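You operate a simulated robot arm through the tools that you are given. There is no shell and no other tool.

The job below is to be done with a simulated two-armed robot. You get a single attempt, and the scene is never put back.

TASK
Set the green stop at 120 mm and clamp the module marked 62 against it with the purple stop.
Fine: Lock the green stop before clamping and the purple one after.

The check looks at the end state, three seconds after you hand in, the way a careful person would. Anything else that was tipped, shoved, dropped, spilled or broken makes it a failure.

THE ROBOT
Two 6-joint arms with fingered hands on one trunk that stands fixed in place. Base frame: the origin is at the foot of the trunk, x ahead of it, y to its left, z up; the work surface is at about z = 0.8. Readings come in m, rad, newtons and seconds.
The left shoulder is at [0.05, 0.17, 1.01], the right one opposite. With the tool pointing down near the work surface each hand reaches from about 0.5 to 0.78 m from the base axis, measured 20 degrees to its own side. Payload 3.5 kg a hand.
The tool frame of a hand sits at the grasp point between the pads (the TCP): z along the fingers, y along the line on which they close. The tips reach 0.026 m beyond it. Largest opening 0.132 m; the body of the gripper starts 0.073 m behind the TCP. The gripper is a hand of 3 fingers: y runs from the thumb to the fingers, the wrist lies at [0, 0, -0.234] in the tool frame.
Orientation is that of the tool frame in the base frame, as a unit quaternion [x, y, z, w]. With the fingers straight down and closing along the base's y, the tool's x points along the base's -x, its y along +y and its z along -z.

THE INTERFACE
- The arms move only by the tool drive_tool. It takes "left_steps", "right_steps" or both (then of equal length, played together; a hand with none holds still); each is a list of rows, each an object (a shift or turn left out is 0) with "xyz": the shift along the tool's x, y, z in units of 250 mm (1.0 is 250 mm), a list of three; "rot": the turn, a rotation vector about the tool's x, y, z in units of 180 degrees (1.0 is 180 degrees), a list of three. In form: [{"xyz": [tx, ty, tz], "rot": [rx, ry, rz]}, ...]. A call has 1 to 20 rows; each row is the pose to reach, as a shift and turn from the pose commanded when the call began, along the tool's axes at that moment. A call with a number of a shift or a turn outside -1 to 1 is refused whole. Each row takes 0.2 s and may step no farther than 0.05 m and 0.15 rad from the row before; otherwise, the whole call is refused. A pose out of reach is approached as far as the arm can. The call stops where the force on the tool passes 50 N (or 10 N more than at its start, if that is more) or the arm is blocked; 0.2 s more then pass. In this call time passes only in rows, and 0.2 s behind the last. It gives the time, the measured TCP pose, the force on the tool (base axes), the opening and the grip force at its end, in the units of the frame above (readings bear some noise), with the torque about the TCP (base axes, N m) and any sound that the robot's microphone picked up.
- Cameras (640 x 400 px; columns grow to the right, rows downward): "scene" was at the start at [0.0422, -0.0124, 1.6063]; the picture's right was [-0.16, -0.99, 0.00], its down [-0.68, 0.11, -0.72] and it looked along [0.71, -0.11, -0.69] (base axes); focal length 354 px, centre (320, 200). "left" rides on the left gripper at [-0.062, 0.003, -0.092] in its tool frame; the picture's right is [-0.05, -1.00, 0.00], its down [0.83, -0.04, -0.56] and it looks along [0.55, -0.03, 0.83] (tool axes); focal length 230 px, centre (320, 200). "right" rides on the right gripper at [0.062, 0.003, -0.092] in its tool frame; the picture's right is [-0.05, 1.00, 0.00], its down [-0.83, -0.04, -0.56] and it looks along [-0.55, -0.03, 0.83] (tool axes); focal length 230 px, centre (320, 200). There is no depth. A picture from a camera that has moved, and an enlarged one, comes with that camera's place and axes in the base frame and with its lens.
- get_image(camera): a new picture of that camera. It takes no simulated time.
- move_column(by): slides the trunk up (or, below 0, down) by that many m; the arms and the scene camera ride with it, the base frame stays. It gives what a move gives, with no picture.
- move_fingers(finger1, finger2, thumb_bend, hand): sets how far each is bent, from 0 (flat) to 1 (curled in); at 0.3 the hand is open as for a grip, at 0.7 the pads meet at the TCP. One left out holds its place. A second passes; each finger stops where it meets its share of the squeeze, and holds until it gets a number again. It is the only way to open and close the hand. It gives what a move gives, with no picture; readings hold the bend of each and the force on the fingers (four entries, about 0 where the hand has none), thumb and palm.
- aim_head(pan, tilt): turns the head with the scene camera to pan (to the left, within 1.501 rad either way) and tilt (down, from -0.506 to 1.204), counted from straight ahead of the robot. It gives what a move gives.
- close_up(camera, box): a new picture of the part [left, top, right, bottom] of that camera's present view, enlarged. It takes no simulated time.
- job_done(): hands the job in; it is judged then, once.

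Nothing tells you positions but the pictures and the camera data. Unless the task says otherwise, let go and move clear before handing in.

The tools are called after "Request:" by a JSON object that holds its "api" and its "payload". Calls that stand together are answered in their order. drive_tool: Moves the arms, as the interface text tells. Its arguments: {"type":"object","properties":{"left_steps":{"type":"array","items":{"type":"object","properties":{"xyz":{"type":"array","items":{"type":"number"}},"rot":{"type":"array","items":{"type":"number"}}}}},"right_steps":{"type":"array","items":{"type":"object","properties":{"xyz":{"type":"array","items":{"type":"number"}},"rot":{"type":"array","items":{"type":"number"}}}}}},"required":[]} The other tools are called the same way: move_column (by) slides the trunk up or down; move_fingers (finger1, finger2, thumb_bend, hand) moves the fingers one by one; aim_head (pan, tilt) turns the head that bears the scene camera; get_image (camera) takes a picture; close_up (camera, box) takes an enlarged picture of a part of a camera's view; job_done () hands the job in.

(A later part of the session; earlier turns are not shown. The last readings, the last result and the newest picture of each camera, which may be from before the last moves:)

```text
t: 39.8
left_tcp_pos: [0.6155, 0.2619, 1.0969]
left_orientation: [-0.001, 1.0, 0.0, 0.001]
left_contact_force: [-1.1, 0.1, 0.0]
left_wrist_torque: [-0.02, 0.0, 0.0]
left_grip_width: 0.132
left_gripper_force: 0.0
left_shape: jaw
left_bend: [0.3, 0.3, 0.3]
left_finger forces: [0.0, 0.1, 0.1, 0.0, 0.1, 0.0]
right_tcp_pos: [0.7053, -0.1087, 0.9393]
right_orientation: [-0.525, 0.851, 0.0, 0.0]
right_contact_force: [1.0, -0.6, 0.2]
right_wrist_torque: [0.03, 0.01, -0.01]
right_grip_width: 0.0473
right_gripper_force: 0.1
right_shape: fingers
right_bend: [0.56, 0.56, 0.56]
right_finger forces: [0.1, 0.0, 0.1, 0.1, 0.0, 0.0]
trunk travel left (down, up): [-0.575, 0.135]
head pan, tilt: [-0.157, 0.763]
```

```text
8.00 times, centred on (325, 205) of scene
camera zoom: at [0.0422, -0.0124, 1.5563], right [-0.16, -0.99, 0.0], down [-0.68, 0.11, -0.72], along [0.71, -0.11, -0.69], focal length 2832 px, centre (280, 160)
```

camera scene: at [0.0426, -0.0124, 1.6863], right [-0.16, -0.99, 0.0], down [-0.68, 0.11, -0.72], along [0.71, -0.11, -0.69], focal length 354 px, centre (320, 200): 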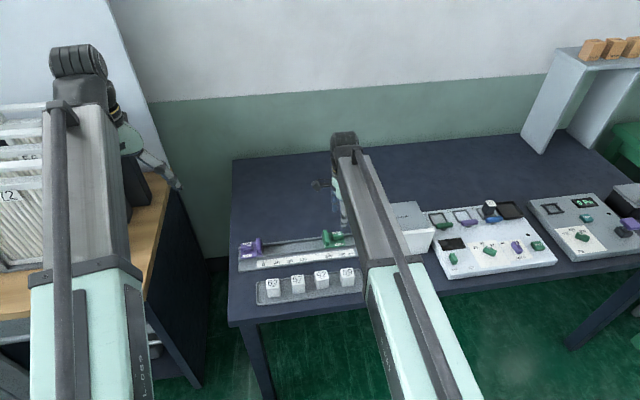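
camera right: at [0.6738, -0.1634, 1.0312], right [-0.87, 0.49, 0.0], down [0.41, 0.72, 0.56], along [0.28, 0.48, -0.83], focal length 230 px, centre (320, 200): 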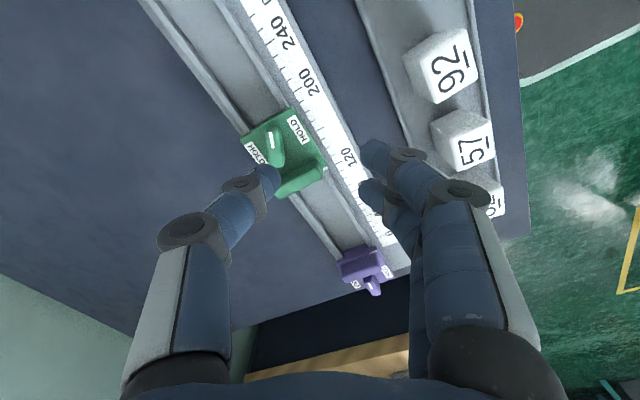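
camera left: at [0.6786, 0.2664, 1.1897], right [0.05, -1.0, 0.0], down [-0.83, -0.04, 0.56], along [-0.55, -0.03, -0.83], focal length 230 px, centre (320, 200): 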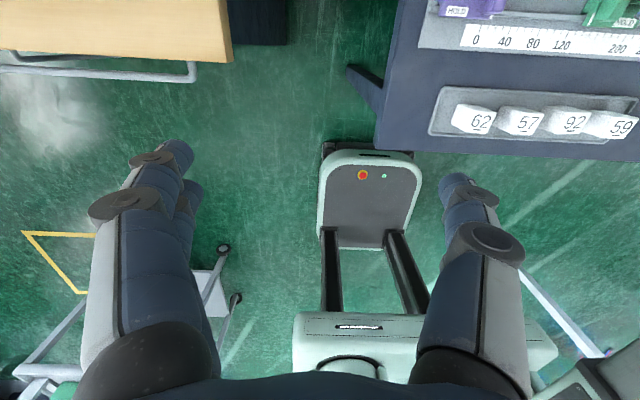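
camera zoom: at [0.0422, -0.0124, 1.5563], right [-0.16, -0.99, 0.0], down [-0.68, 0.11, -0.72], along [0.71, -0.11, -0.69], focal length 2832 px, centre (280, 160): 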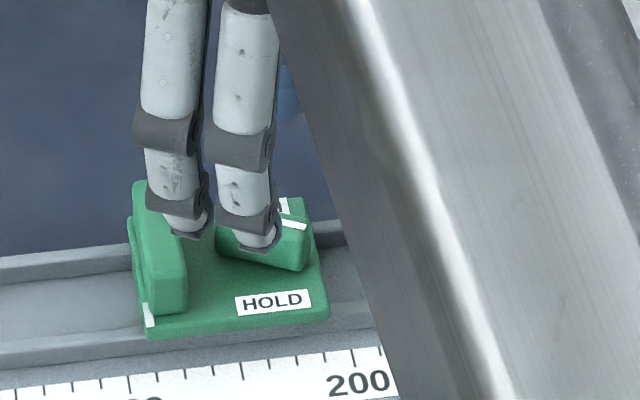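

Request:
{"api": "close_up", "payload": {"camera": "right", "box": [230, 100, 342, 200]}}

Request:
{"api": "close_up", "payload": {"camera": "right", "box": [230, 100, 310, 170]}}

```text
4.00 times, centred on (286, 150) of right
camera zoom: at [0.6738, -0.1634, 1.0312], right [-0.87, 0.49, 0.0], down [0.41, 0.72, 0.56], along [0.28, 0.48, -0.83], focal length 920 px, centre (456, 400)
```

zoom: 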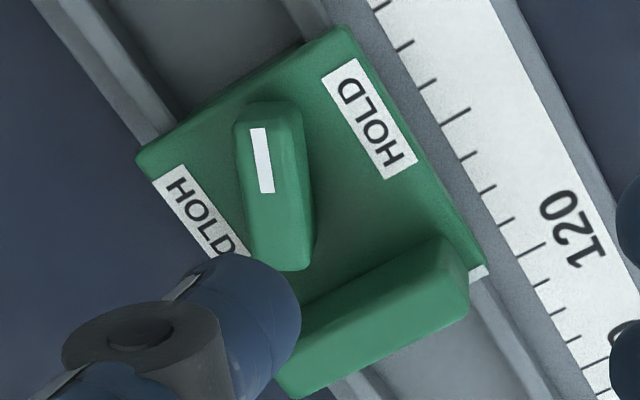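

```text
5.71 times, centred on (270, 135) of right
camera zoom: at [0.6738, -0.1634, 1.0312], right [-0.87, 0.49, 0.0], down [0.41, 0.72, 0.56], along [0.28, 0.48, -0.83], focal length 1315 px, centre (606, 571)
```

zoom: 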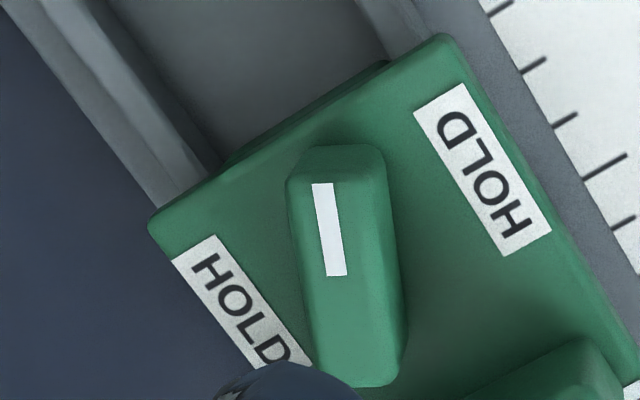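

The knob is aligned with the hand at this yaw. I'll add the lean and move in over it.

Request:
{"api": "drive_tool", "payload": {"right_steps": [{"xyz": [-0.001, -0.05, 0.04], "rot": [0.0068, -0.011, 0]}, {"xyz": [-0.002, -0.1, 0.1], "rot": [0.0135, -0.0221, 0]}, {"xyz": [-0.0025, -0.151, 0.176], "rot": [0.0203, -0.0331, 0]}]}}

Request:
{"api": "get_image", "payload": {"camera": "right"}}

Request:
{"api": "close_up", "payload": {"camera": "right", "box": [260, 120, 372, 190]}}

```text
t: 40.5
left_tcp_pos: [0.6151, 0.2636, 1.0964]
left_orientation: [0.0, 1.0, 0.0, 0.0]
left_contact_force: [0.5, -0.4, -0.8]
left_wrist_torque: [-0.01, 0.0, 0.0]
left_grip_width: 0.1319
left_gripper_force: 0.1
left_shape: jaw
left_bend: [0.3, 0.3, 0.3]
left_finger forces: [0.0, 0.0, 0.1, 0.0, 0.0, 0.1]
right_tcp_pos: [0.7384, -0.1258, 0.8951]
right_orientation: [-0.523, 0.85, 0.0, 0.061]
right_contact_force: [-0.2, 0.5, 0.8]
right_wrist_torque: [0.0, 0.01, -0.03]
right_grip_width: 0.0474
right_gripper_force: 0.1
right_shape: fingers
right_bend: [0.56, 0.56, 0.56]
right_finger forces: [0.0, 0.1, 0.1, 0.0, 0.0, 0.0]
trunk travel left (down, up): [-0.575, 0.135]
head pan, tilt: [-0.157, 0.763]
```

```text
taken
camera right: at [0.699, -0.186, 0.9806], right [-0.86, 0.5, -0.06], down [0.35, 0.68, 0.64], along [0.36, 0.53, -0.77], focal length 230 px, centre (320, 200)
```

right: 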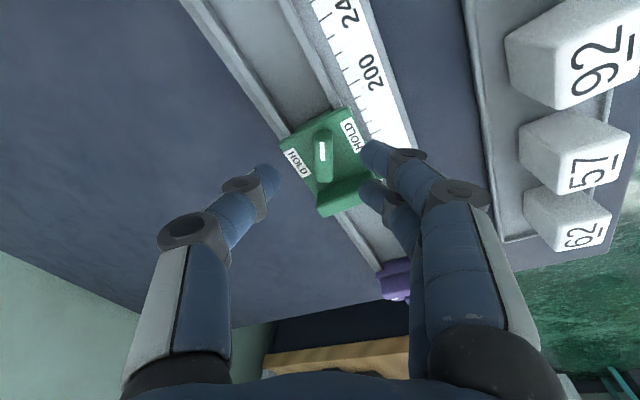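

```text
5.71 times, centred on (316, 155) of right
camera zoom: at [0.699, -0.186, 0.9806], right [-0.86, 0.5, -0.06], down [0.35, 0.68, 0.64], along [0.36, 0.53, -0.77], focal length 1315 px, centre (343, 457)
```

zoom: 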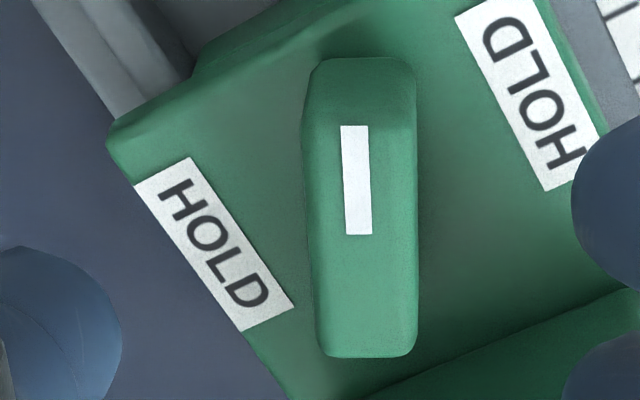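

Request:
{"api": "drive_tool", "payload": {"right_steps": [{"xyz": [0.0041, 0.0025, 0.039]}, {"xyz": [0.0082, 0.0051, 0.078]}, {"xyz": [0.0123, 0.0076, 0.1175]}]}}

Request:
{"api": "get_image", "payload": {"camera": "right"}}

Request:
{"api": "close_up", "payload": {"camera": "scene", "box": [285, 180, 365, 230]}}

```text
t: 41.4
left_tcp_pos: [0.6151, 0.2635, 1.0969]
left_orientation: [0.0, 1.0, -0.001, 0.0]
left_contact_force: [-1.1, -0.2, 0.0]
left_wrist_torque: [0.02, -0.03, 0.03]
left_grip_width: 0.1319
left_gripper_force: 0.1
left_shape: jaw
left_bend: [0.3, 0.3, 0.3]
left_finger forces: [0.0, 0.1, 0.0, 0.0, 0.0, 0.0]
right_tcp_pos: [0.7392, -0.1266, 0.8664]
right_orientation: [-0.523, 0.85, 0.0, 0.062]
right_contact_force: [0.7, -1.1, -0.3]
right_wrist_torque: [0.03, 0.0, 0.01]
right_grip_width: 0.047
right_gripper_force: 0.1
right_shape: fingers
right_bend: [0.56, 0.56, 0.56]
right_finger forces: [0.0, 0.0, 0.1, 0.0, 0.1, 0.0]
trunk travel left (down, up): [-0.575, 0.135]
head pan, tilt: [-0.157, 0.763]
```

```text
taken
camera right: at [0.6989, -0.1863, 0.9504], right [-0.86, 0.5, -0.06], down [0.35, 0.68, 0.64], along [0.36, 0.53, -0.77], focal length 230 px, centre (320, 200)
```

right: 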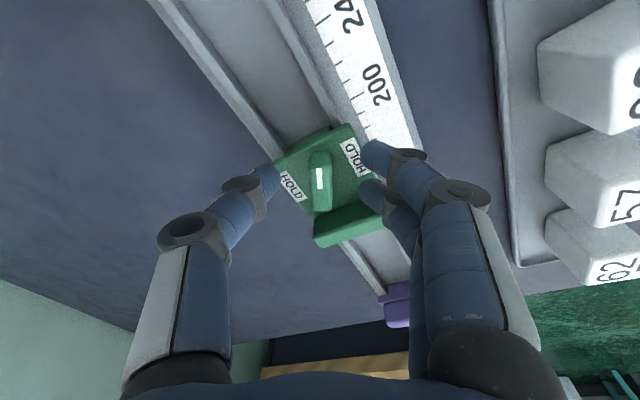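

```text
8.00 times, centred on (325, 205) of scene
camera zoom: at [0.0423, -0.0124, 1.5564], right [-0.16, -0.99, 0.0], down [-0.68, 0.11, -0.72], along [0.71, -0.11, -0.69], focal length 2832 px, centre (280, 160)
```

zoom: 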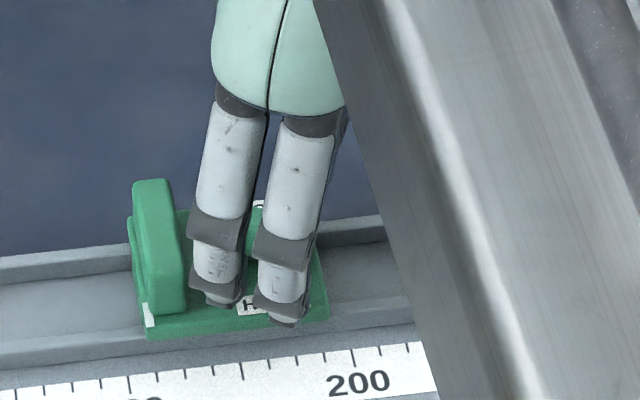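

Request:
{"api": "move_fingers", "payload": {"hand": "right", "finger1": 0.82, "finger2": 0.82, "thumb_bend": 0.78}}

Request:
{"api": "get_image", "payload": {"camera": "right"}}

Request:
{"api": "close_up", "payload": {"camera": "scene", "box": [285, 180, 365, 230]}}

```text
t: 42.4
left_tcp_pos: [0.6176, 0.2627, 1.097]
left_orientation: [0.0, 1.0, 0.001, -0.001]
left_contact_force: [0.1, -1.0, 0.0]
left_wrist_torque: [0.02, 0.02, 0.04]
left_grip_width: 0.1321
left_gripper_force: 0.0
left_shape: jaw
left_bend: [0.3, 0.3, 0.3]
left_finger forces: [0.0, 0.0, 0.0, 0.1, 0.0, 0.0]
right_tcp_pos: [0.7391, -0.1266, 0.8647]
right_orientation: [-0.523, 0.85, -0.001, 0.061]
right_contact_force: [-2.7, 0.2, -6.6]
right_wrist_torque: [-0.03, 0.09, 0.01]
right_grip_width: 0.0118
right_gripper_force: 14.0
right_shape: fingers
right_bend: [0.7, 0.7, 0.69]
right_finger forces: [7.8, 7.4, 0.0, 0.0, 12.3, 0.1]
trunk travel left (down, up): [-0.575, 0.135]
head pan, tilt: [-0.157, 0.763]
```

```text
taken
camera right: at [0.6989, -0.1864, 0.95], right [-0.86, 0.5, -0.06], down [0.35, 0.68, 0.64], along [0.36, 0.53, -0.77], focal length 230 px, centre (320, 200)
```

right: 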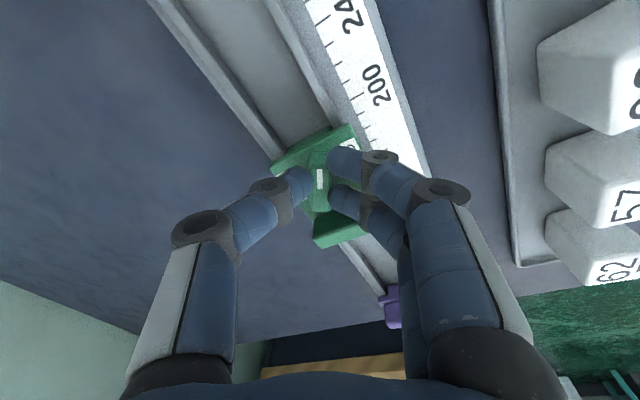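

```text
8.00 times, centred on (325, 205) of scene
camera zoom: at [0.0426, -0.0125, 1.5563], right [-0.16, -0.99, 0.0], down [-0.68, 0.11, -0.72], along [0.71, -0.11, -0.69], focal length 2832 px, centre (280, 160)
```

zoom: 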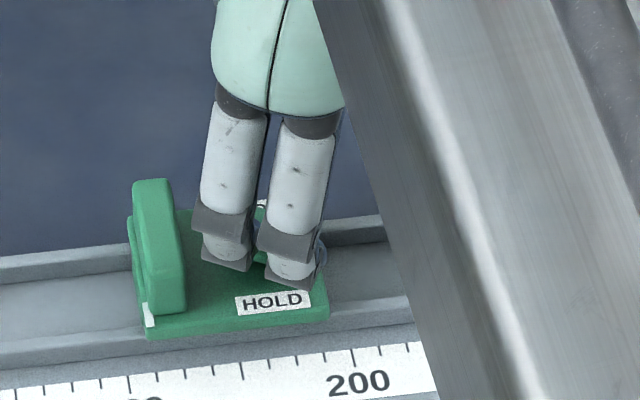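

Gripped and aligned at about 27°. The index reads about 129 mm, so I'll slide the stop 8 mm in +y before turning it to lock.

Request:
{"api": "drive_tool", "payload": {"right_steps": [{"xyz": [-0.0095, 0.0048, 0.0007]}, {"xyz": [-0.0189, 0.0097, 0.0013]}, {"xyz": [-0.0284, 0.0145, 0.002]}]}}

Request:
{"api": "close_up", "payload": {"camera": "scene", "box": [285, 190, 349, 230]}}

```text
t: 43.1
left_tcp_pos: [0.6166, 0.2639, 1.097]
left_orientation: [0.0, 1.0, -0.001, 0.0]
left_contact_force: [0.4, -0.3, 0.4]
left_wrist_torque: [-0.01, 0.0, 0.02]
left_grip_width: 0.1316
left_gripper_force: 0.1
left_shape: jaw
left_bend: [0.3, 0.3, 0.3]
left_finger forces: [0.0, 0.0, 0.0, 0.0, 0.1, 0.0]
right_tcp_pos: [0.7397, -0.12, 0.8649]
right_orientation: [-0.523, 0.85, 0.0, 0.06]
right_contact_force: [-3.4, -1.0, -5.8]
right_wrist_torque: [-0.01, 0.08, 0.02]
right_grip_width: 0.0116
right_gripper_force: 13.5
right_shape: fingers
right_bend: [0.7, 0.7, 0.69]
right_finger forces: [8.5, 7.8, 0.1, 0.0, 12.1, 0.0]
trunk travel left (down, up): [-0.575, 0.135]
head pan, tilt: [-0.157, 0.763]
```

```text
10.00 times, centred on (317, 210) of scene
camera zoom: at [0.0425, -0.0126, 1.5563], right [-0.16, -0.99, 0.0], down [-0.68, 0.11, -0.72], along [0.71, -0.11, -0.69], focal length 3540 px, centre (350, 100)
```

zoom: 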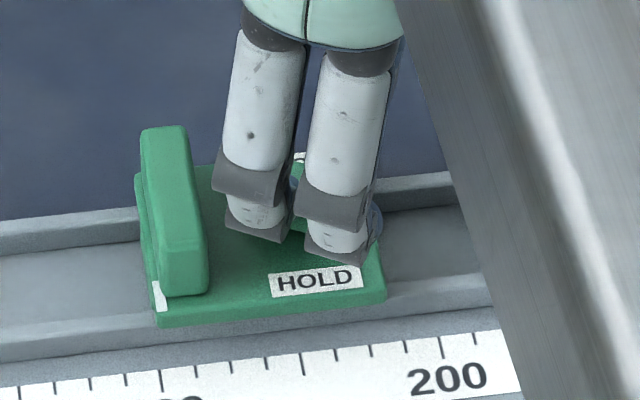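

The index is at about 121.5 mm. Now I'll turn clockwise about the knob axis, 35° first, then check.

Request:
{"api": "drive_tool", "payload": {"right_steps": [{"xyz": [-0.0006, 0.0024, -0.0001], "rot": [0.004, 0.0025, 0.0386]}, {"xyz": [-0.0014, 0.0047, -0.0001], "rot": [0.0081, 0.005, 0.0772]}, {"xyz": [-0.0026, 0.0068, -0.0002], "rot": [0.0121, 0.0074, 0.1157]}, {"xyz": [-0.004, 0.0088, -0.0002], "rot": [0.0161, 0.0099, 0.1543]}, {"xyz": [-0.0056, 0.0107, -0.0001], "rot": [0.0202, 0.0124, 0.1929]}]}}

Request:
{"api": "close_up", "payload": {"camera": "scene", "box": [285, 190, 349, 230]}}

Request:
{"api": "get_image", "payload": {"camera": "right"}}

```text
t: 44.4
left_tcp_pos: [0.6148, 0.2636, 1.0972]
left_orientation: [0.0, 1.0, 0.0, 0.0]
left_contact_force: [-1.0, -0.5, -0.1]
left_wrist_torque: [-0.01, -0.01, 0.04]
left_grip_width: 0.132
left_gripper_force: 0.1
left_shape: jaw
left_bend: [0.3, 0.3, 0.3]
left_finger forces: [0.0, 0.1, 0.2, 0.1, 0.0, 0.0]
right_tcp_pos: [0.7366, -0.1156, 0.8652]
right_orientation: [-0.241, 0.969, -0.018, 0.058]
right_contact_force: [-10.1, -0.1, -5.9]
right_wrist_torque: [0.01, 0.2, 0.02]
right_grip_width: 0.0114
right_gripper_force: 14.7
right_shape: fingers
right_bend: [0.7, 0.7, 0.69]
right_finger forces: [10.1, 8.6, 0.1, 0.0, 10.7, 0.0]
trunk travel left (down, up): [-0.575, 0.135]
head pan, tilt: [-0.157, 0.763]
```

```text
10.00 times, centred on (317, 210) of scene
camera zoom: at [0.0417, -0.0123, 1.5564], right [-0.16, -0.99, 0.0], down [-0.68, 0.11, -0.72], along [0.71, -0.11, -0.69], focal length 3540 px, centre (350, 100)
```

zoom: 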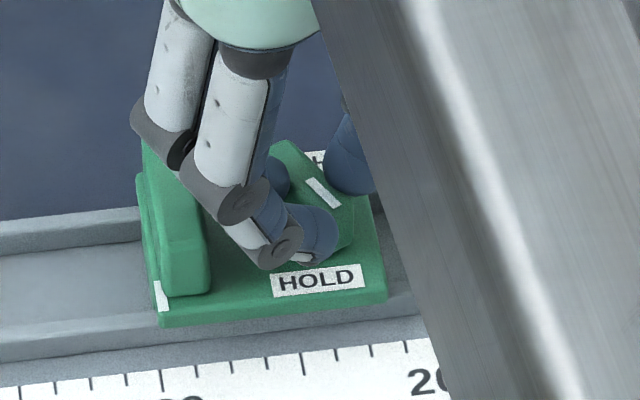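

```text
taken
camera right: at [0.6693, -0.1414, 0.9503], right [-0.42, 0.91, -0.06], down [0.68, 0.36, 0.64], along [0.6, 0.23, -0.77], focal length 230 px, centre (320, 200)
```

right: 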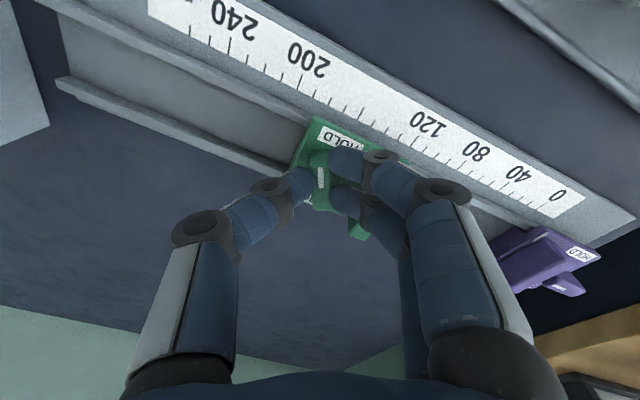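

The knob is following easily, and the stop hasn't moved. I'll continue the last 28°.

Request:
{"api": "drive_tool", "payload": {"right_steps": [{"xyz": [-0.0006, 0.0024, -0.0001], "rot": [0.004, 0.0025, 0.0386]}, {"xyz": [-0.0014, 0.0047, -0.0001], "rot": [0.0081, 0.005, 0.0772]}, {"xyz": [-0.0026, 0.0068, -0.0002], "rot": [0.0121, 0.0074, 0.1157]}, {"xyz": [-0.004, 0.0088, -0.0002], "rot": [0.0161, 0.0099, 0.1543]}]}}

Request:
{"api": "close_up", "payload": {"camera": "scene", "box": [285, 190, 349, 230]}}

Request:
{"api": "get_image", "payload": {"camera": "right"}}

```text
t: 45.4
left_tcp_pos: [0.6154, 0.263, 1.0962]
left_orientation: [0.0, 1.0, -0.001, 0.0]
left_contact_force: [-0.1, -0.3, 0.2]
left_wrist_torque: [0.01, 0.01, 0.0]
left_grip_width: 0.132
left_gripper_force: 0.1
left_shape: jaw
left_bend: [0.3, 0.3, 0.3]
left_finger forces: [0.0, 0.0, 0.0, 0.1, 0.0, 0.0]
right_tcp_pos: [0.7354, -0.1131, 0.8655]
right_orientation: [-0.001, 0.998, -0.032, 0.053]
right_contact_force: [-14.3, 2.3, -3.3]
right_wrist_torque: [0.06, 0.26, 0.04]
right_grip_width: 0.0117
right_gripper_force: 14.9
right_shape: fingers
right_bend: [0.7, 0.7, 0.69]
right_finger forces: [9.5, 8.3, 0.0, 0.0, 12.5, 0.0]
trunk travel left (down, up): [-0.575, 0.135]
head pan, tilt: [-0.157, 0.763]
```

```text
10.00 times, centred on (317, 210) of scene
camera zoom: at [0.0411, -0.0122, 1.5564], right [-0.16, -0.99, 0.0], down [-0.68, 0.11, -0.72], along [0.71, -0.11, -0.69], focal length 3540 px, centre (350, 100)
```

zoom: 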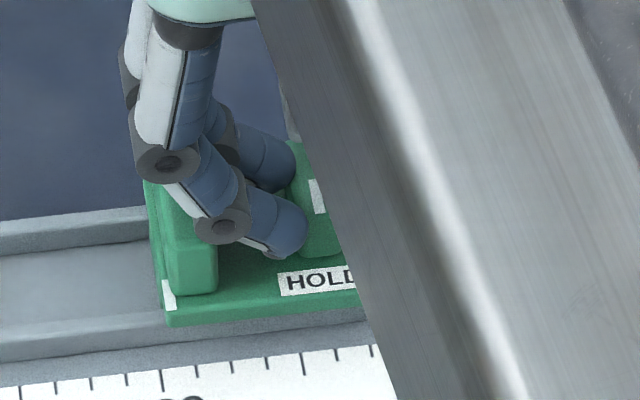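

```text
taken
camera right: at [0.6649, -0.1048, 0.9503], right [0.05, 1.0, -0.06], down [0.77, 0.0, 0.64], along [0.64, -0.08, -0.77], focal length 230 px, centre (320, 200)
```

right: 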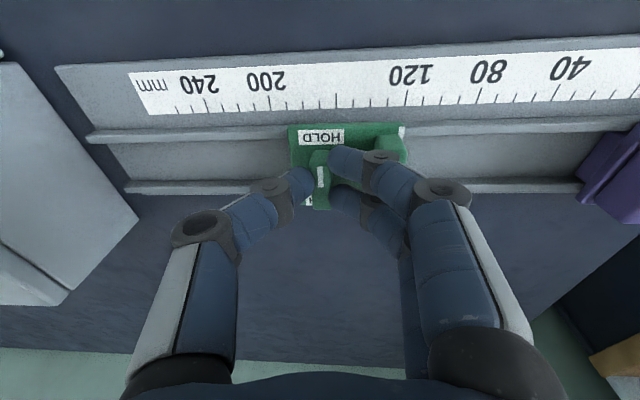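

Request:
{"api": "close_up", "payload": {"camera": "right", "box": [340, 70, 452, 140]}}

Request:
{"api": "close_up", "payload": {"camera": "right", "box": [270, 110, 430, 220]}}

```text
5.71 times, centred on (396, 105) of right
camera zoom: at [0.6649, -0.1048, 0.9503], right [0.05, 1.0, -0.06], down [0.77, 0.0, 0.64], along [0.64, -0.08, -0.77], focal length 1315 px, centre (-114, 743)
```

zoom: 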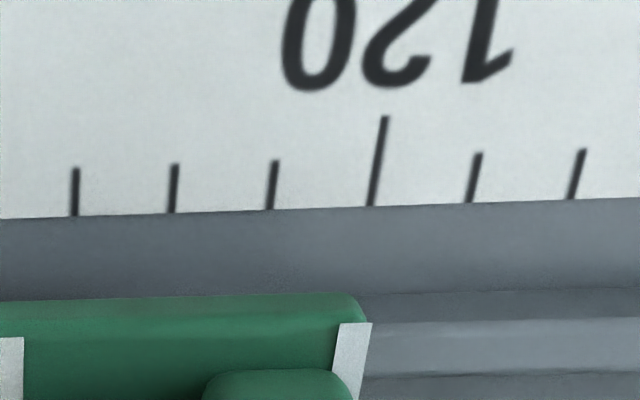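

```text
3.64 times, centred on (350, 165) of right
camera zoom: at [0.6649, -0.1048, 0.9503], right [0.05, 1.0, -0.06], down [0.77, 0.0, 0.64], along [0.64, -0.08, -0.77], focal length 837 px, centre (211, 327)
```

zoom: 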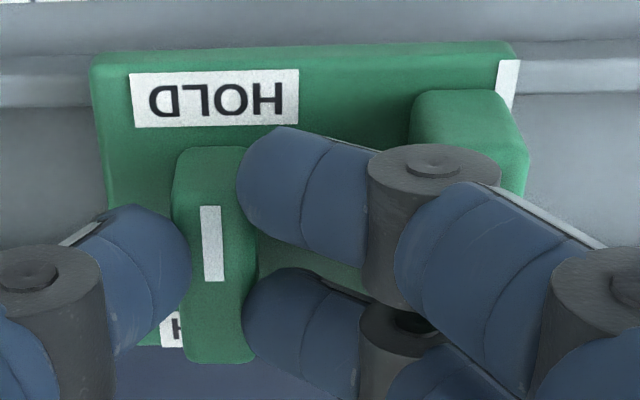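

The knob now points at HOLD, but the stop crept to about 124.5 mm during the last part of the turn. I'll back the knob off 28° along the same path, shift it by +3.8 mm, and turn it again.

Request:
{"api": "drive_tool", "payload": {"right_steps": [{"xyz": [0.0003, -0.0024, 0.0001], "rot": [-0.0041, -0.0025, -0.0386]}, {"xyz": [0.0003, -0.0048, 0.0003], "rot": [-0.0082, -0.005, -0.0772]}, {"xyz": [0, -0.0073, 0.0005], "rot": [-0.0123, -0.0075, -0.1157]}, {"xyz": [-0.0005, -0.0096, 0.0007], "rot": [-0.0165, -0.01, -0.1543]}]}}

Request:
{"api": "close_up", "payload": {"camera": "scene", "box": [285, 190, 349, 230]}}

Request:
{"api": "get_image", "payload": {"camera": "right"}}

```text
t: 46.4
left_tcp_pos: [0.6144, 0.2635, 1.0971]
left_orientation: [0.0, 1.0, 0.0, 0.0]
left_contact_force: [0.3, -0.3, 0.1]
left_wrist_torque: [-0.01, 0.02, -0.01]
left_grip_width: 0.1317
left_gripper_force: 0.1
left_shape: jaw
left_bend: [0.3, 0.3, 0.3]
left_finger forces: [0.1, 0.1, 0.0, 0.0, 0.1, 0.0]
right_tcp_pos: [0.7363, -0.1162, 0.866]
right_orientation: [-0.244, 0.968, -0.018, 0.059]
right_contact_force: [-8.3, -0.9, -3.3]
right_wrist_torque: [-0.05, 0.18, 0.0]
right_grip_width: 0.0115
right_gripper_force: 13.9
right_shape: fingers
right_bend: [0.7, 0.7, 0.71]
right_finger forces: [10.1, 6.8, 0.0, 0.0, 11.1, 0.1]
trunk travel left (down, up): [-0.575, 0.135]
head pan, tilt: [-0.157, 0.763]
```

```text
10.00 times, centred on (317, 210) of scene
camera zoom: at [0.0416, -0.0126, 1.5564], right [-0.16, -0.99, 0.0], down [-0.68, 0.11, -0.72], along [0.71, -0.11, -0.69], focal length 3540 px, centre (350, 100)
```

zoom: 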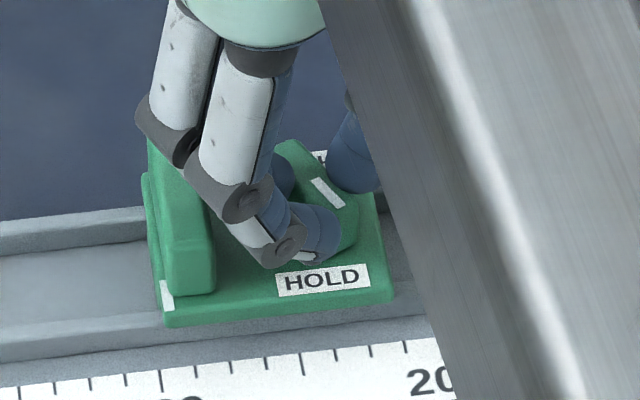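

```text
taken
camera right: at [0.6697, -0.1432, 0.9505], right [-0.42, 0.9, -0.06], down [0.68, 0.36, 0.64], along [0.6, 0.23, -0.76], focal length 230 px, centre (320, 200)
```

right: 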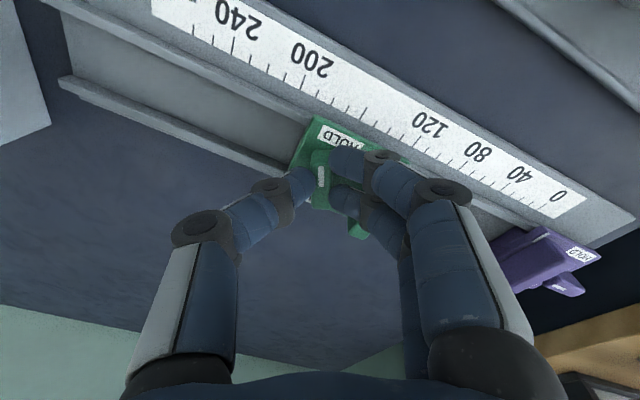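

Request:
{"api": "drive_tool", "payload": {"right_steps": [{"xyz": [-0.0028, 0.0053, 0]}, {"xyz": [-0.0057, 0.0106, 0]}]}}

Request:
{"api": "close_up", "payload": {"camera": "scene", "box": [285, 190, 349, 230]}}

```text
t: 47.0
left_tcp_pos: [0.616, 0.2628, 1.0966]
left_orientation: [0.0, 1.0, 0.0, -0.001]
left_contact_force: [0.3, -0.4, -0.3]
left_wrist_torque: [0.0, 0.02, 0.02]
left_grip_width: 0.1318
left_gripper_force: 0.1
left_shape: jaw
left_bend: [0.3, 0.3, 0.3]
left_finger forces: [0.0, 0.0, 0.0, 0.1, 0.1, 0.0]
right_tcp_pos: [0.7369, -0.1136, 0.866]
right_orientation: [-0.243, 0.968, -0.019, 0.06]
right_contact_force: [-6.1, -1.2, -2.2]
right_wrist_torque: [-0.05, 0.09, -0.01]
right_grip_width: 0.0116
right_gripper_force: 14.5
right_shape: fingers
right_bend: [0.7, 0.7, 0.71]
right_finger forces: [9.1, 6.8, 0.0, 0.0, 12.1, 0.0]
trunk travel left (down, up): [-0.575, 0.135]
head pan, tilt: [-0.157, 0.763]
```

```text
10.00 times, centred on (317, 210) of scene
camera zoom: at [0.0419, -0.0125, 1.5564], right [-0.16, -0.99, 0.0], down [-0.68, 0.11, -0.72], along [0.71, -0.11, -0.69], focal length 3540 px, centre (350, 100)
```

zoom: 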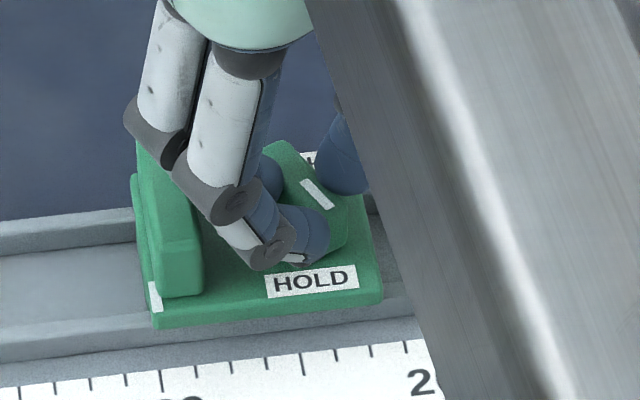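

It slid freely, and the index centre is now at about 120.5 mm. I'll turn the last 28° with a corrected pivot.

Request:
{"api": "drive_tool", "payload": {"right_steps": [{"xyz": [0.0001, 0.0042, -0.0003], "rot": [0.0041, 0.0025, 0.0386]}, {"xyz": [-0.0003, 0.0084, -0.0005], "rot": [0.0082, 0.0049, 0.0772]}, {"xyz": [-0.0012, 0.0126, -0.0007], "rot": [0.0123, 0.0074, 0.1157]}, {"xyz": [-0.0026, 0.0165, -0.0008], "rot": [0.0164, 0.0099, 0.1543]}]}}

Request:
{"api": "close_up", "payload": {"camera": "scene", "box": [285, 190, 349, 230]}}

Request:
{"api": "close_up", "payload": {"camera": "right", "box": [340, 70, 452, 140]}}

Request:
{"api": "close_up", "payload": {"camera": "right", "box": [270, 110, 430, 220]}}

```text
t: 48.0
left_tcp_pos: [0.615, 0.2625, 1.097]
left_orientation: [0.0, 1.0, 0.0, 0.0]
left_contact_force: [0.0, -0.5, 0.4]
left_wrist_torque: [0.02, 0.0, 0.03]
left_grip_width: 0.1319
left_gripper_force: 0.0
left_shape: jaw
left_bend: [0.3, 0.3, 0.3]
left_finger forces: [0.1, 0.1, 0.0, 0.1, 0.1, 0.1]
right_tcp_pos: [0.7357, -0.1084, 0.8653]
right_orientation: [0.0, 0.998, -0.032, 0.054]
right_contact_force: [-3.9, 0.8, 0.9]
right_wrist_torque: [-0.02, 0.02, 0.08]
right_grip_width: 0.0109
right_gripper_force: 16.0
right_shape: fingers
right_bend: [0.7, 0.7, 0.71]
right_finger forces: [8.1, 8.4, 0.1, 0.1, 14.8, 0.1]
trunk travel left (down, up): [-0.575, 0.135]
head pan, tilt: [-0.157, 0.763]
```

```text
10.00 times, centred on (317, 210) of scene
camera zoom: at [0.0418, -0.0123, 1.5564], right [-0.16, -0.99, 0.0], down [-0.68, 0.11, -0.72], along [0.71, -0.11, -0.69], focal length 3540 px, centre (350, 100)
```

zoom: 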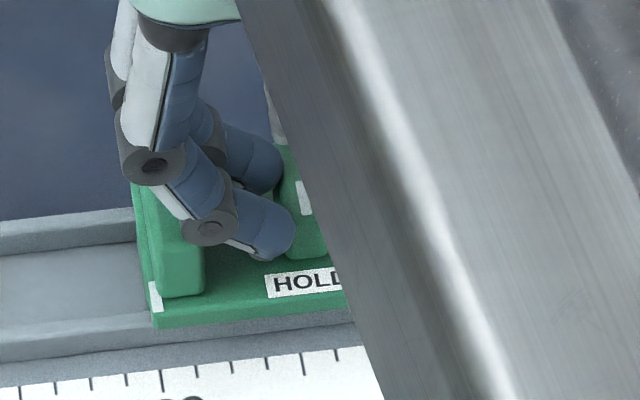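

```text
5.71 times, centred on (396, 105) of right
camera zoom: at [0.6645, -0.101, 0.9505], right [0.05, 1.0, -0.06], down [0.77, 0.0, 0.64], along [0.64, -0.08, -0.76], focal length 1315 px, centre (-114, 743)
```

zoom: 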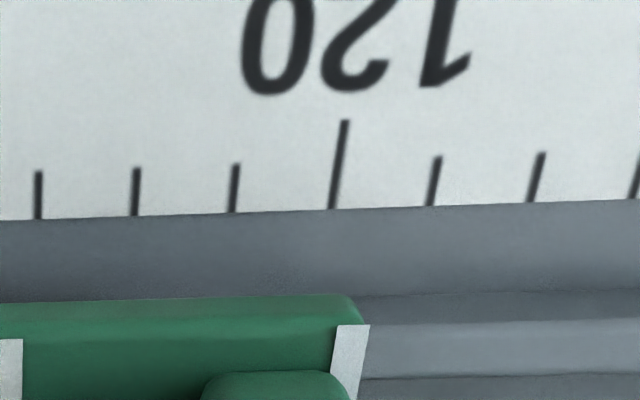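

```text
3.64 times, centred on (350, 165) of right
camera zoom: at [0.6645, -0.101, 0.9505], right [0.05, 1.0, -0.06], down [0.77, 0.0, 0.64], along [0.64, -0.08, -0.76], focal length 837 px, centre (211, 327)
```

zoom: 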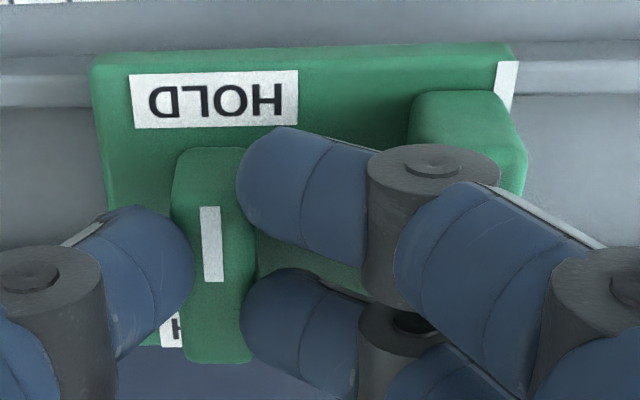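

The stop held at about 120.5 mm centre (119–120 mm at the face), and the pointer is within a few degrees of HOLD. I'll add 6° more to be sure it's fully home.

Request:
{"api": "drive_tool", "payload": {"right_steps": [{"xyz": [0.0001, 0.0018, -0.0001], "rot": [0.0018, 0.0011, 0.0166]}, {"xyz": [0.0002, 0.0036, -0.0002], "rot": [0.0035, 0.0021, 0.0331]}]}}

Request:
{"api": "close_up", "payload": {"camera": "right", "box": [270, 110, 430, 220]}}

Request:
{"api": "close_up", "payload": {"camera": "scene", "box": [285, 190, 349, 230]}}

```text
t: 48.5
left_tcp_pos: [0.6154, 0.2648, 1.0968]
left_orientation: [0.0, 1.0, 0.0, 0.001]
left_contact_force: [0.5, 0.3, 0.1]
left_wrist_torque: [-0.01, 0.01, 0.0]
left_grip_width: 0.1318
left_gripper_force: 0.0
left_shape: jaw
left_bend: [0.3, 0.3, 0.3]
left_finger forces: [0.0, 0.1, 0.1, 0.0, 0.1, 0.1]
right_tcp_pos: [0.7366, -0.1081, 0.8678]
right_orientation: [0.051, 0.997, -0.035, 0.051]
right_contact_force: [-1.2, 0.8, 1.5]
right_wrist_torque: [-0.03, 0.04, 0.23]
right_grip_width: 0.0103
right_gripper_force: 16.9
right_shape: fingers
right_bend: [0.7, 0.7, 0.71]
right_finger forces: [6.9, 10.6, 0.0, 0.0, 16.1, 0.0]
trunk travel left (down, up): [-0.575, 0.135]
head pan, tilt: [-0.157, 0.763]
```

```text
3.64 times, centred on (350, 165) of right
camera zoom: at [0.6658, -0.0931, 0.9505], right [0.16, 0.99, -0.06], down [0.76, -0.08, 0.64], along [0.63, -0.15, -0.76], focal length 837 px, centre (211, 327)
```

zoom: 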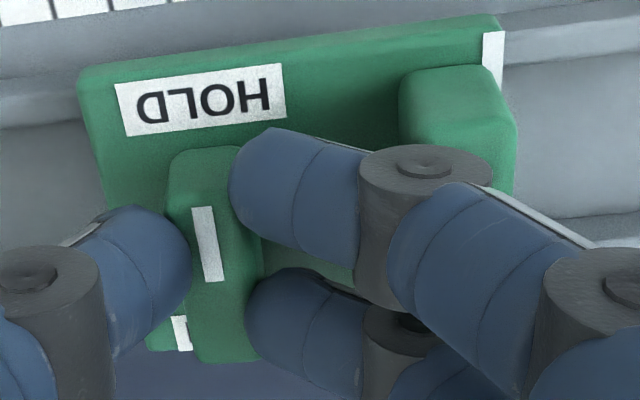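

```text
10.00 times, centred on (317, 210) of scene
camera zoom: at [0.042, -0.0123, 1.5564], right [-0.16, -0.99, 0.0], down [-0.68, 0.11, -0.72], along [0.71, -0.11, -0.69], focal length 3540 px, centre (350, 100)
```

zoom: 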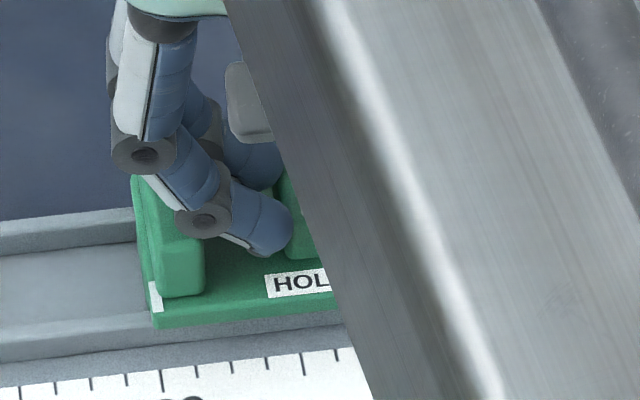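

The torque rose to 0.23 N·m with no further turn, so the knob is at its HOLD end stop and the green stop hasn't moved. I'll open slightly and lift clear.

Request:
{"api": "move_fingers", "payload": {"hand": "right", "finger1": 0.64, "finger2": 0.64, "thumb_bend": 0.6}}

Request:
{"api": "close_up", "payload": {"camera": "right", "box": [270, 110, 430, 220]}}

```text
t: 49.5
left_tcp_pos: [0.6154, 0.2636, 1.0968]
left_orientation: [0.001, 1.0, 0.0, 0.0]
left_contact_force: [-0.5, -0.5, -0.3]
left_wrist_torque: [0.02, -0.01, -0.02]
left_grip_width: 0.1317
left_gripper_force: 0.1
left_shape: jaw
left_bend: [0.3, 0.3, 0.3]
left_finger forces: [0.0, 0.0, 0.0, 0.0, 0.0, 0.0]
right_tcp_pos: [0.7355, -0.1091, 0.8655]
right_orientation: [0.05, 0.997, -0.035, 0.052]
right_contact_force: [1.3, -3.0, 5.7]
right_wrist_torque: [0.11, 0.02, -0.01]
right_grip_width: 0.0242
right_gripper_force: 3.3
right_shape: fingers
right_bend: [0.67, 0.64, 0.6]
right_finger forces: [6.8, 0.3, 0.1, 0.1, 0.0, 0.0]
trunk travel left (down, up): [-0.575, 0.135]
head pan, tilt: [-0.157, 0.763]
```

```text
3.64 times, centred on (350, 165) of right
camera zoom: at [0.6657, -0.0935, 0.9507], right [0.16, 0.99, -0.06], down [0.76, -0.08, 0.64], along [0.63, -0.14, -0.76], focal length 837 px, centre (211, 327)
```

zoom: 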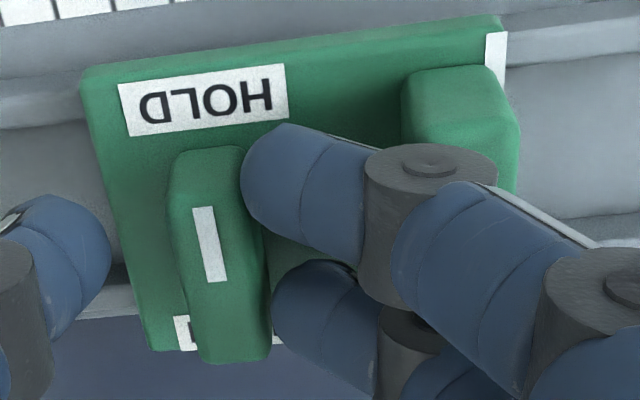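

Request:
{"api": "move_fingers", "payload": {"hand": "right", "finger1": 0.67}}

Request:
{"api": "close_up", "payload": {"camera": "scene", "box": [285, 190, 349, 230]}}

```text
t: 50.5
left_tcp_pos: [0.6154, 0.2633, 1.0971]
left_orientation: [0.0, 1.0, 0.0, 0.0]
left_contact_force: [-0.5, -0.7, 0.4]
left_wrist_torque: [0.01, 0.03, -0.02]
left_grip_width: 0.1318
left_gripper_force: 0.1
left_shape: jaw
left_bend: [0.3, 0.3, 0.3]
left_finger forces: [0.0, 0.0, 0.0, 0.0, 0.0, 0.0]
right_tcp_pos: [0.7356, -0.1086, 0.8653]
right_orientation: [0.05, 0.997, -0.035, 0.051]
right_contact_force: [-1.0, -0.8, 1.3]
right_wrist_torque: [0.05, -0.02, 0.02]
right_grip_width: 0.0228
right_gripper_force: 0.8
right_shape: fingers
right_bend: [0.68, 0.65, 0.6]
right_finger forces: [2.0, 0.9, 0.0, 0.1, 0.0, 0.0]
trunk travel left (down, up): [-0.575, 0.135]
head pan, tilt: [-0.157, 0.763]
```

```text
10.00 times, centred on (317, 210) of scene
camera zoom: at [0.042, -0.0124, 1.5563], right [-0.16, -0.99, 0.0], down [-0.68, 0.11, -0.72], along [0.71, -0.11, -0.69], focal length 3540 px, centre (350, 100)
```

zoom: 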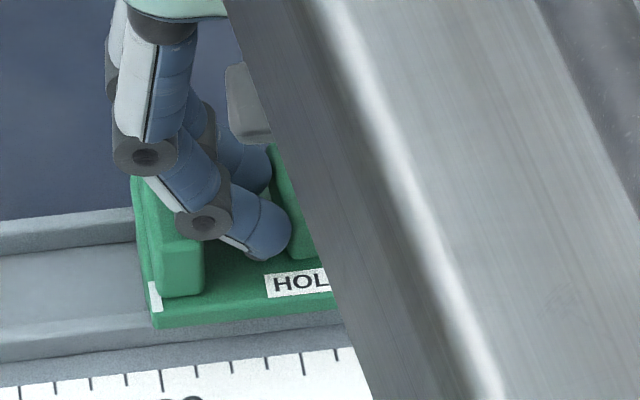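

Request:
{"api": "drive_tool", "payload": {"right_steps": [{"xyz": [-0.0021, -0.0013, -0.0198]}, {"xyz": [-0.0042, -0.0026, -0.0397]}, {"xyz": [-0.0085, -0.0051, -0.0794]}, {"xyz": [-0.0169, -0.0102, -0.1587]}, {"xyz": [-0.0296, -0.0179, -0.2778]}, {"xyz": [-0.0423, -0.0256, -0.3968]}]}}

Request:
{"api": "close_up", "payload": {"camera": "right", "box": [220, 30, 460, 180]}}

Request:
{"api": "close_up", "payload": {"camera": "scene", "box": [285, 190, 349, 230]}}

```text
t: 52.0
left_tcp_pos: [0.6153, 0.2622, 1.0964]
left_orientation: [0.0, 1.0, 0.0, 0.0]
left_contact_force: [-0.1, 0.4, -0.4]
left_wrist_torque: [0.01, -0.03, -0.01]
left_grip_width: 0.1318
left_gripper_force: 0.0
left_shape: jaw
left_bend: [0.3, 0.3, 0.3]
left_finger forces: [0.0, 0.0, 0.1, 0.0, 0.1, 0.1]
right_tcp_pos: [0.7351, -0.1074, 0.9664]
right_orientation: [0.051, 0.997, -0.034, 0.052]
right_contact_force: [0.4, -0.2, -0.4]
right_wrist_torque: [-0.01, 0.0, -0.03]
right_grip_width: 0.0234
right_gripper_force: 0.1
right_shape: fingers
right_bend: [0.67, 0.64, 0.6]
right_finger forces: [0.0, 0.0, 0.0, 0.0, 0.1, 0.0]
trunk travel left (down, up): [-0.575, 0.135]
head pan, tilt: [-0.157, 0.763]
```

```text
2.67 times, centred on (340, 105) of right
camera zoom: at [0.6662, -0.0926, 1.0506], right [0.16, 0.99, -0.06], down [0.76, -0.08, 0.64], along [0.63, -0.14, -0.77], focal length 614 px, centre (267, 453)
```

zoom: 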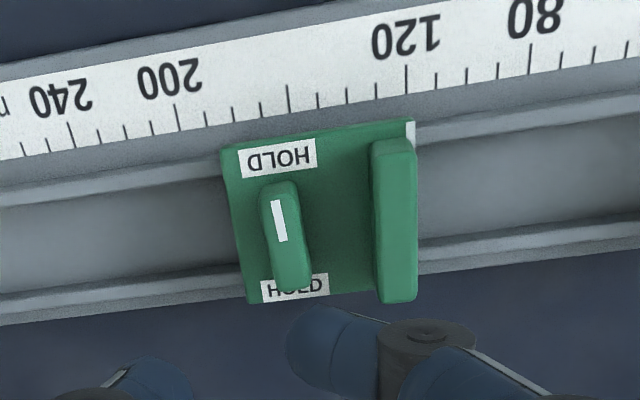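

```text
10.00 times, centred on (317, 210) of scene
camera zoom: at [0.0421, -0.0124, 1.5563], right [-0.16, -0.99, 0.0], down [-0.68, 0.11, -0.72], along [0.71, -0.11, -0.69], focal length 3540 px, centre (350, 100)
```

zoom: 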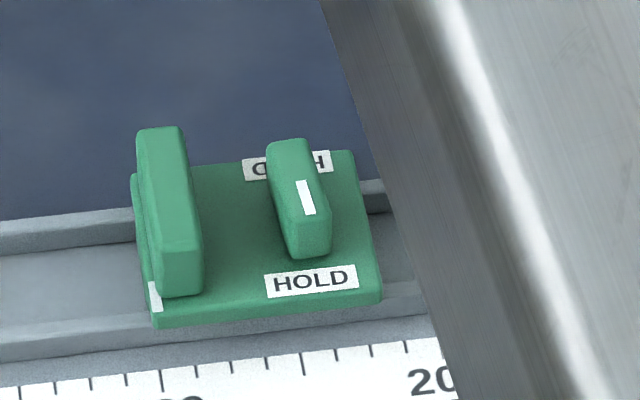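

The green stop is now locked with its pointer at HOLD. I'll check its reading precisely with closer views.

Request:
{"api": "close_up", "payload": {"camera": "right", "box": [348, 40, 404, 75]}}

Request:
{"api": "close_up", "payload": {"camera": "scene", "box": [291, 215, 315, 230]}}

Request:
{"api": "close_up", "payload": {"camera": "right", "box": [300, 60, 380, 110]}}

```text
11.43 times, centred on (376, 58) of right
camera zoom: at [0.6662, -0.0926, 1.0506], right [0.16, 0.99, -0.06], down [0.76, -0.08, 0.64], along [0.63, -0.14, -0.77], focal length 2629 px, centre (-320, 1829)
```

zoom: 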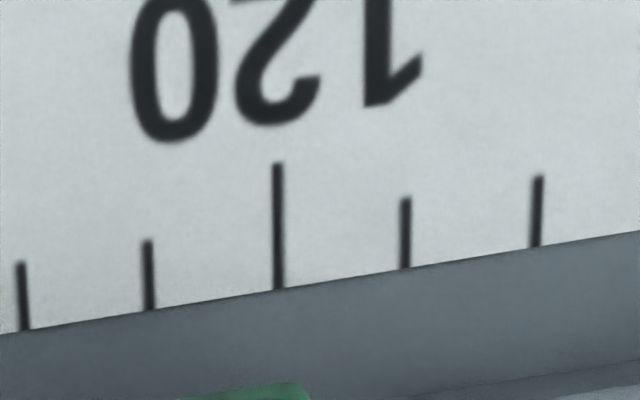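

```text
16.00 times, centred on (303, 222) of scene
camera zoom: at [0.0421, -0.0124, 1.5563], right [-0.16, -0.99, 0.0], down [-0.68, 0.11, -0.72], along [0.71, -0.11, -0.69], focal length 5664 px, centre (592, -160)
```

zoom: 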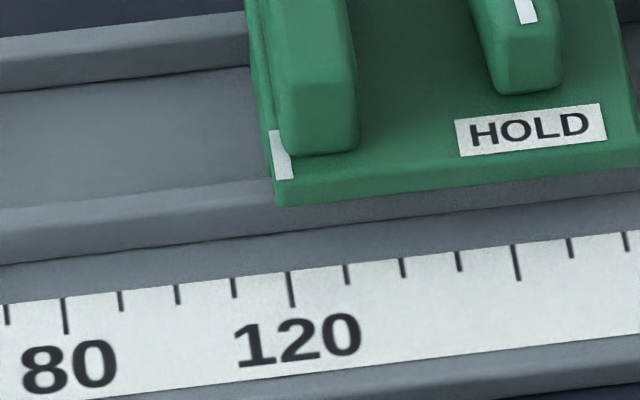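

```text
8.00 times, centred on (340, 85) of right
camera zoom: at [0.6662, -0.0926, 1.0506], right [0.16, 0.99, -0.06], down [0.76, -0.08, 0.64], along [0.63, -0.14, -0.77], focal length 1841 px, centre (160, 1120)
```

zoom: 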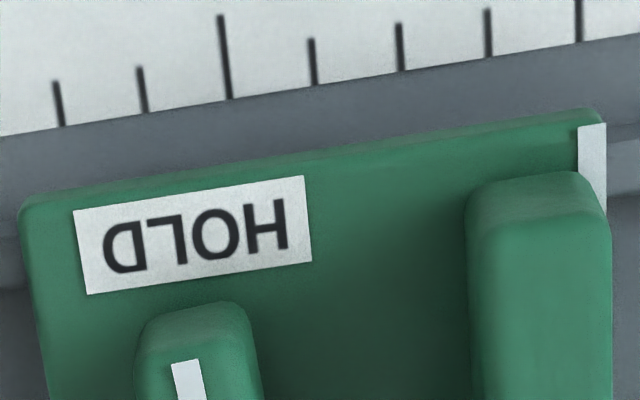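

By the face edge the green stop reads about 119.2 mm (line centre about 120.6), which is on the mark. Next I'll measure the channel and module 62 to plan the transfer.

Request:
{"api": "close_up", "payload": {"camera": "right", "box": [370, 40, 482, 130]}}

Request:
{"api": "close_up", "payload": {"camera": "scene", "box": [262, 250, 294, 270]}}

Request:
{"api": "get_image", "payload": {"camera": "scene"}}

```text
4.44 times, centred on (426, 85) of right
camera zoom: at [0.6662, -0.0926, 1.0506], right [0.16, 0.99, -0.06], down [0.76, -0.08, 0.64], along [0.63, -0.14, -0.77], focal length 1022 px, centre (-151, 711)
```

zoom: 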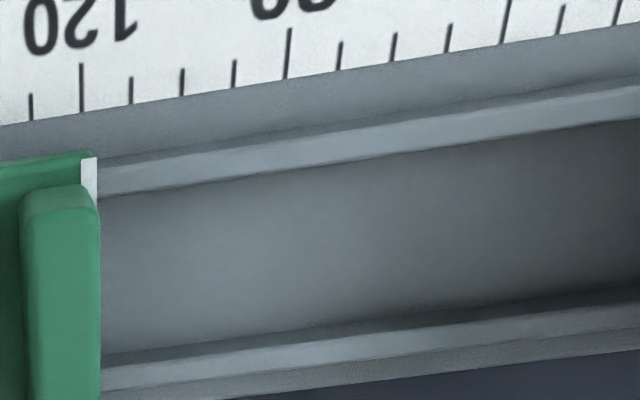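

```text
16.00 times, centred on (278, 260) of scene
camera zoom: at [0.0421, -0.0124, 1.5563], right [-0.16, -0.99, 0.0], down [-0.68, 0.11, -0.72], along [0.71, -0.11, -0.69], focal length 5664 px, centre (992, -760)
```

zoom: 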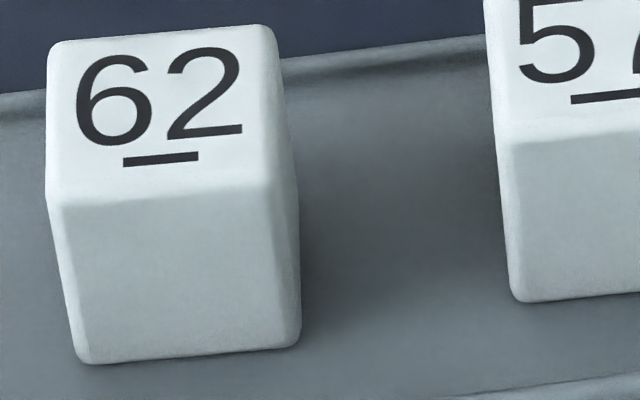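

```text
taken
camera scene: at [0.0421, -0.0124, 1.5563], right [-0.16, -0.99, 0.0], down [-0.68, 0.11, -0.72], along [0.71, -0.11, -0.69], focal length 354 px, centre (320, 200)
```

scene: 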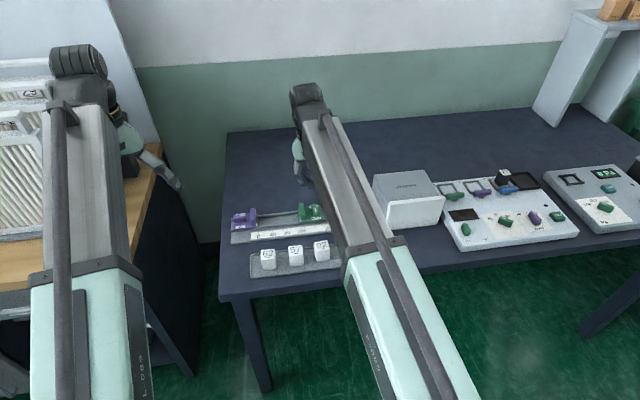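

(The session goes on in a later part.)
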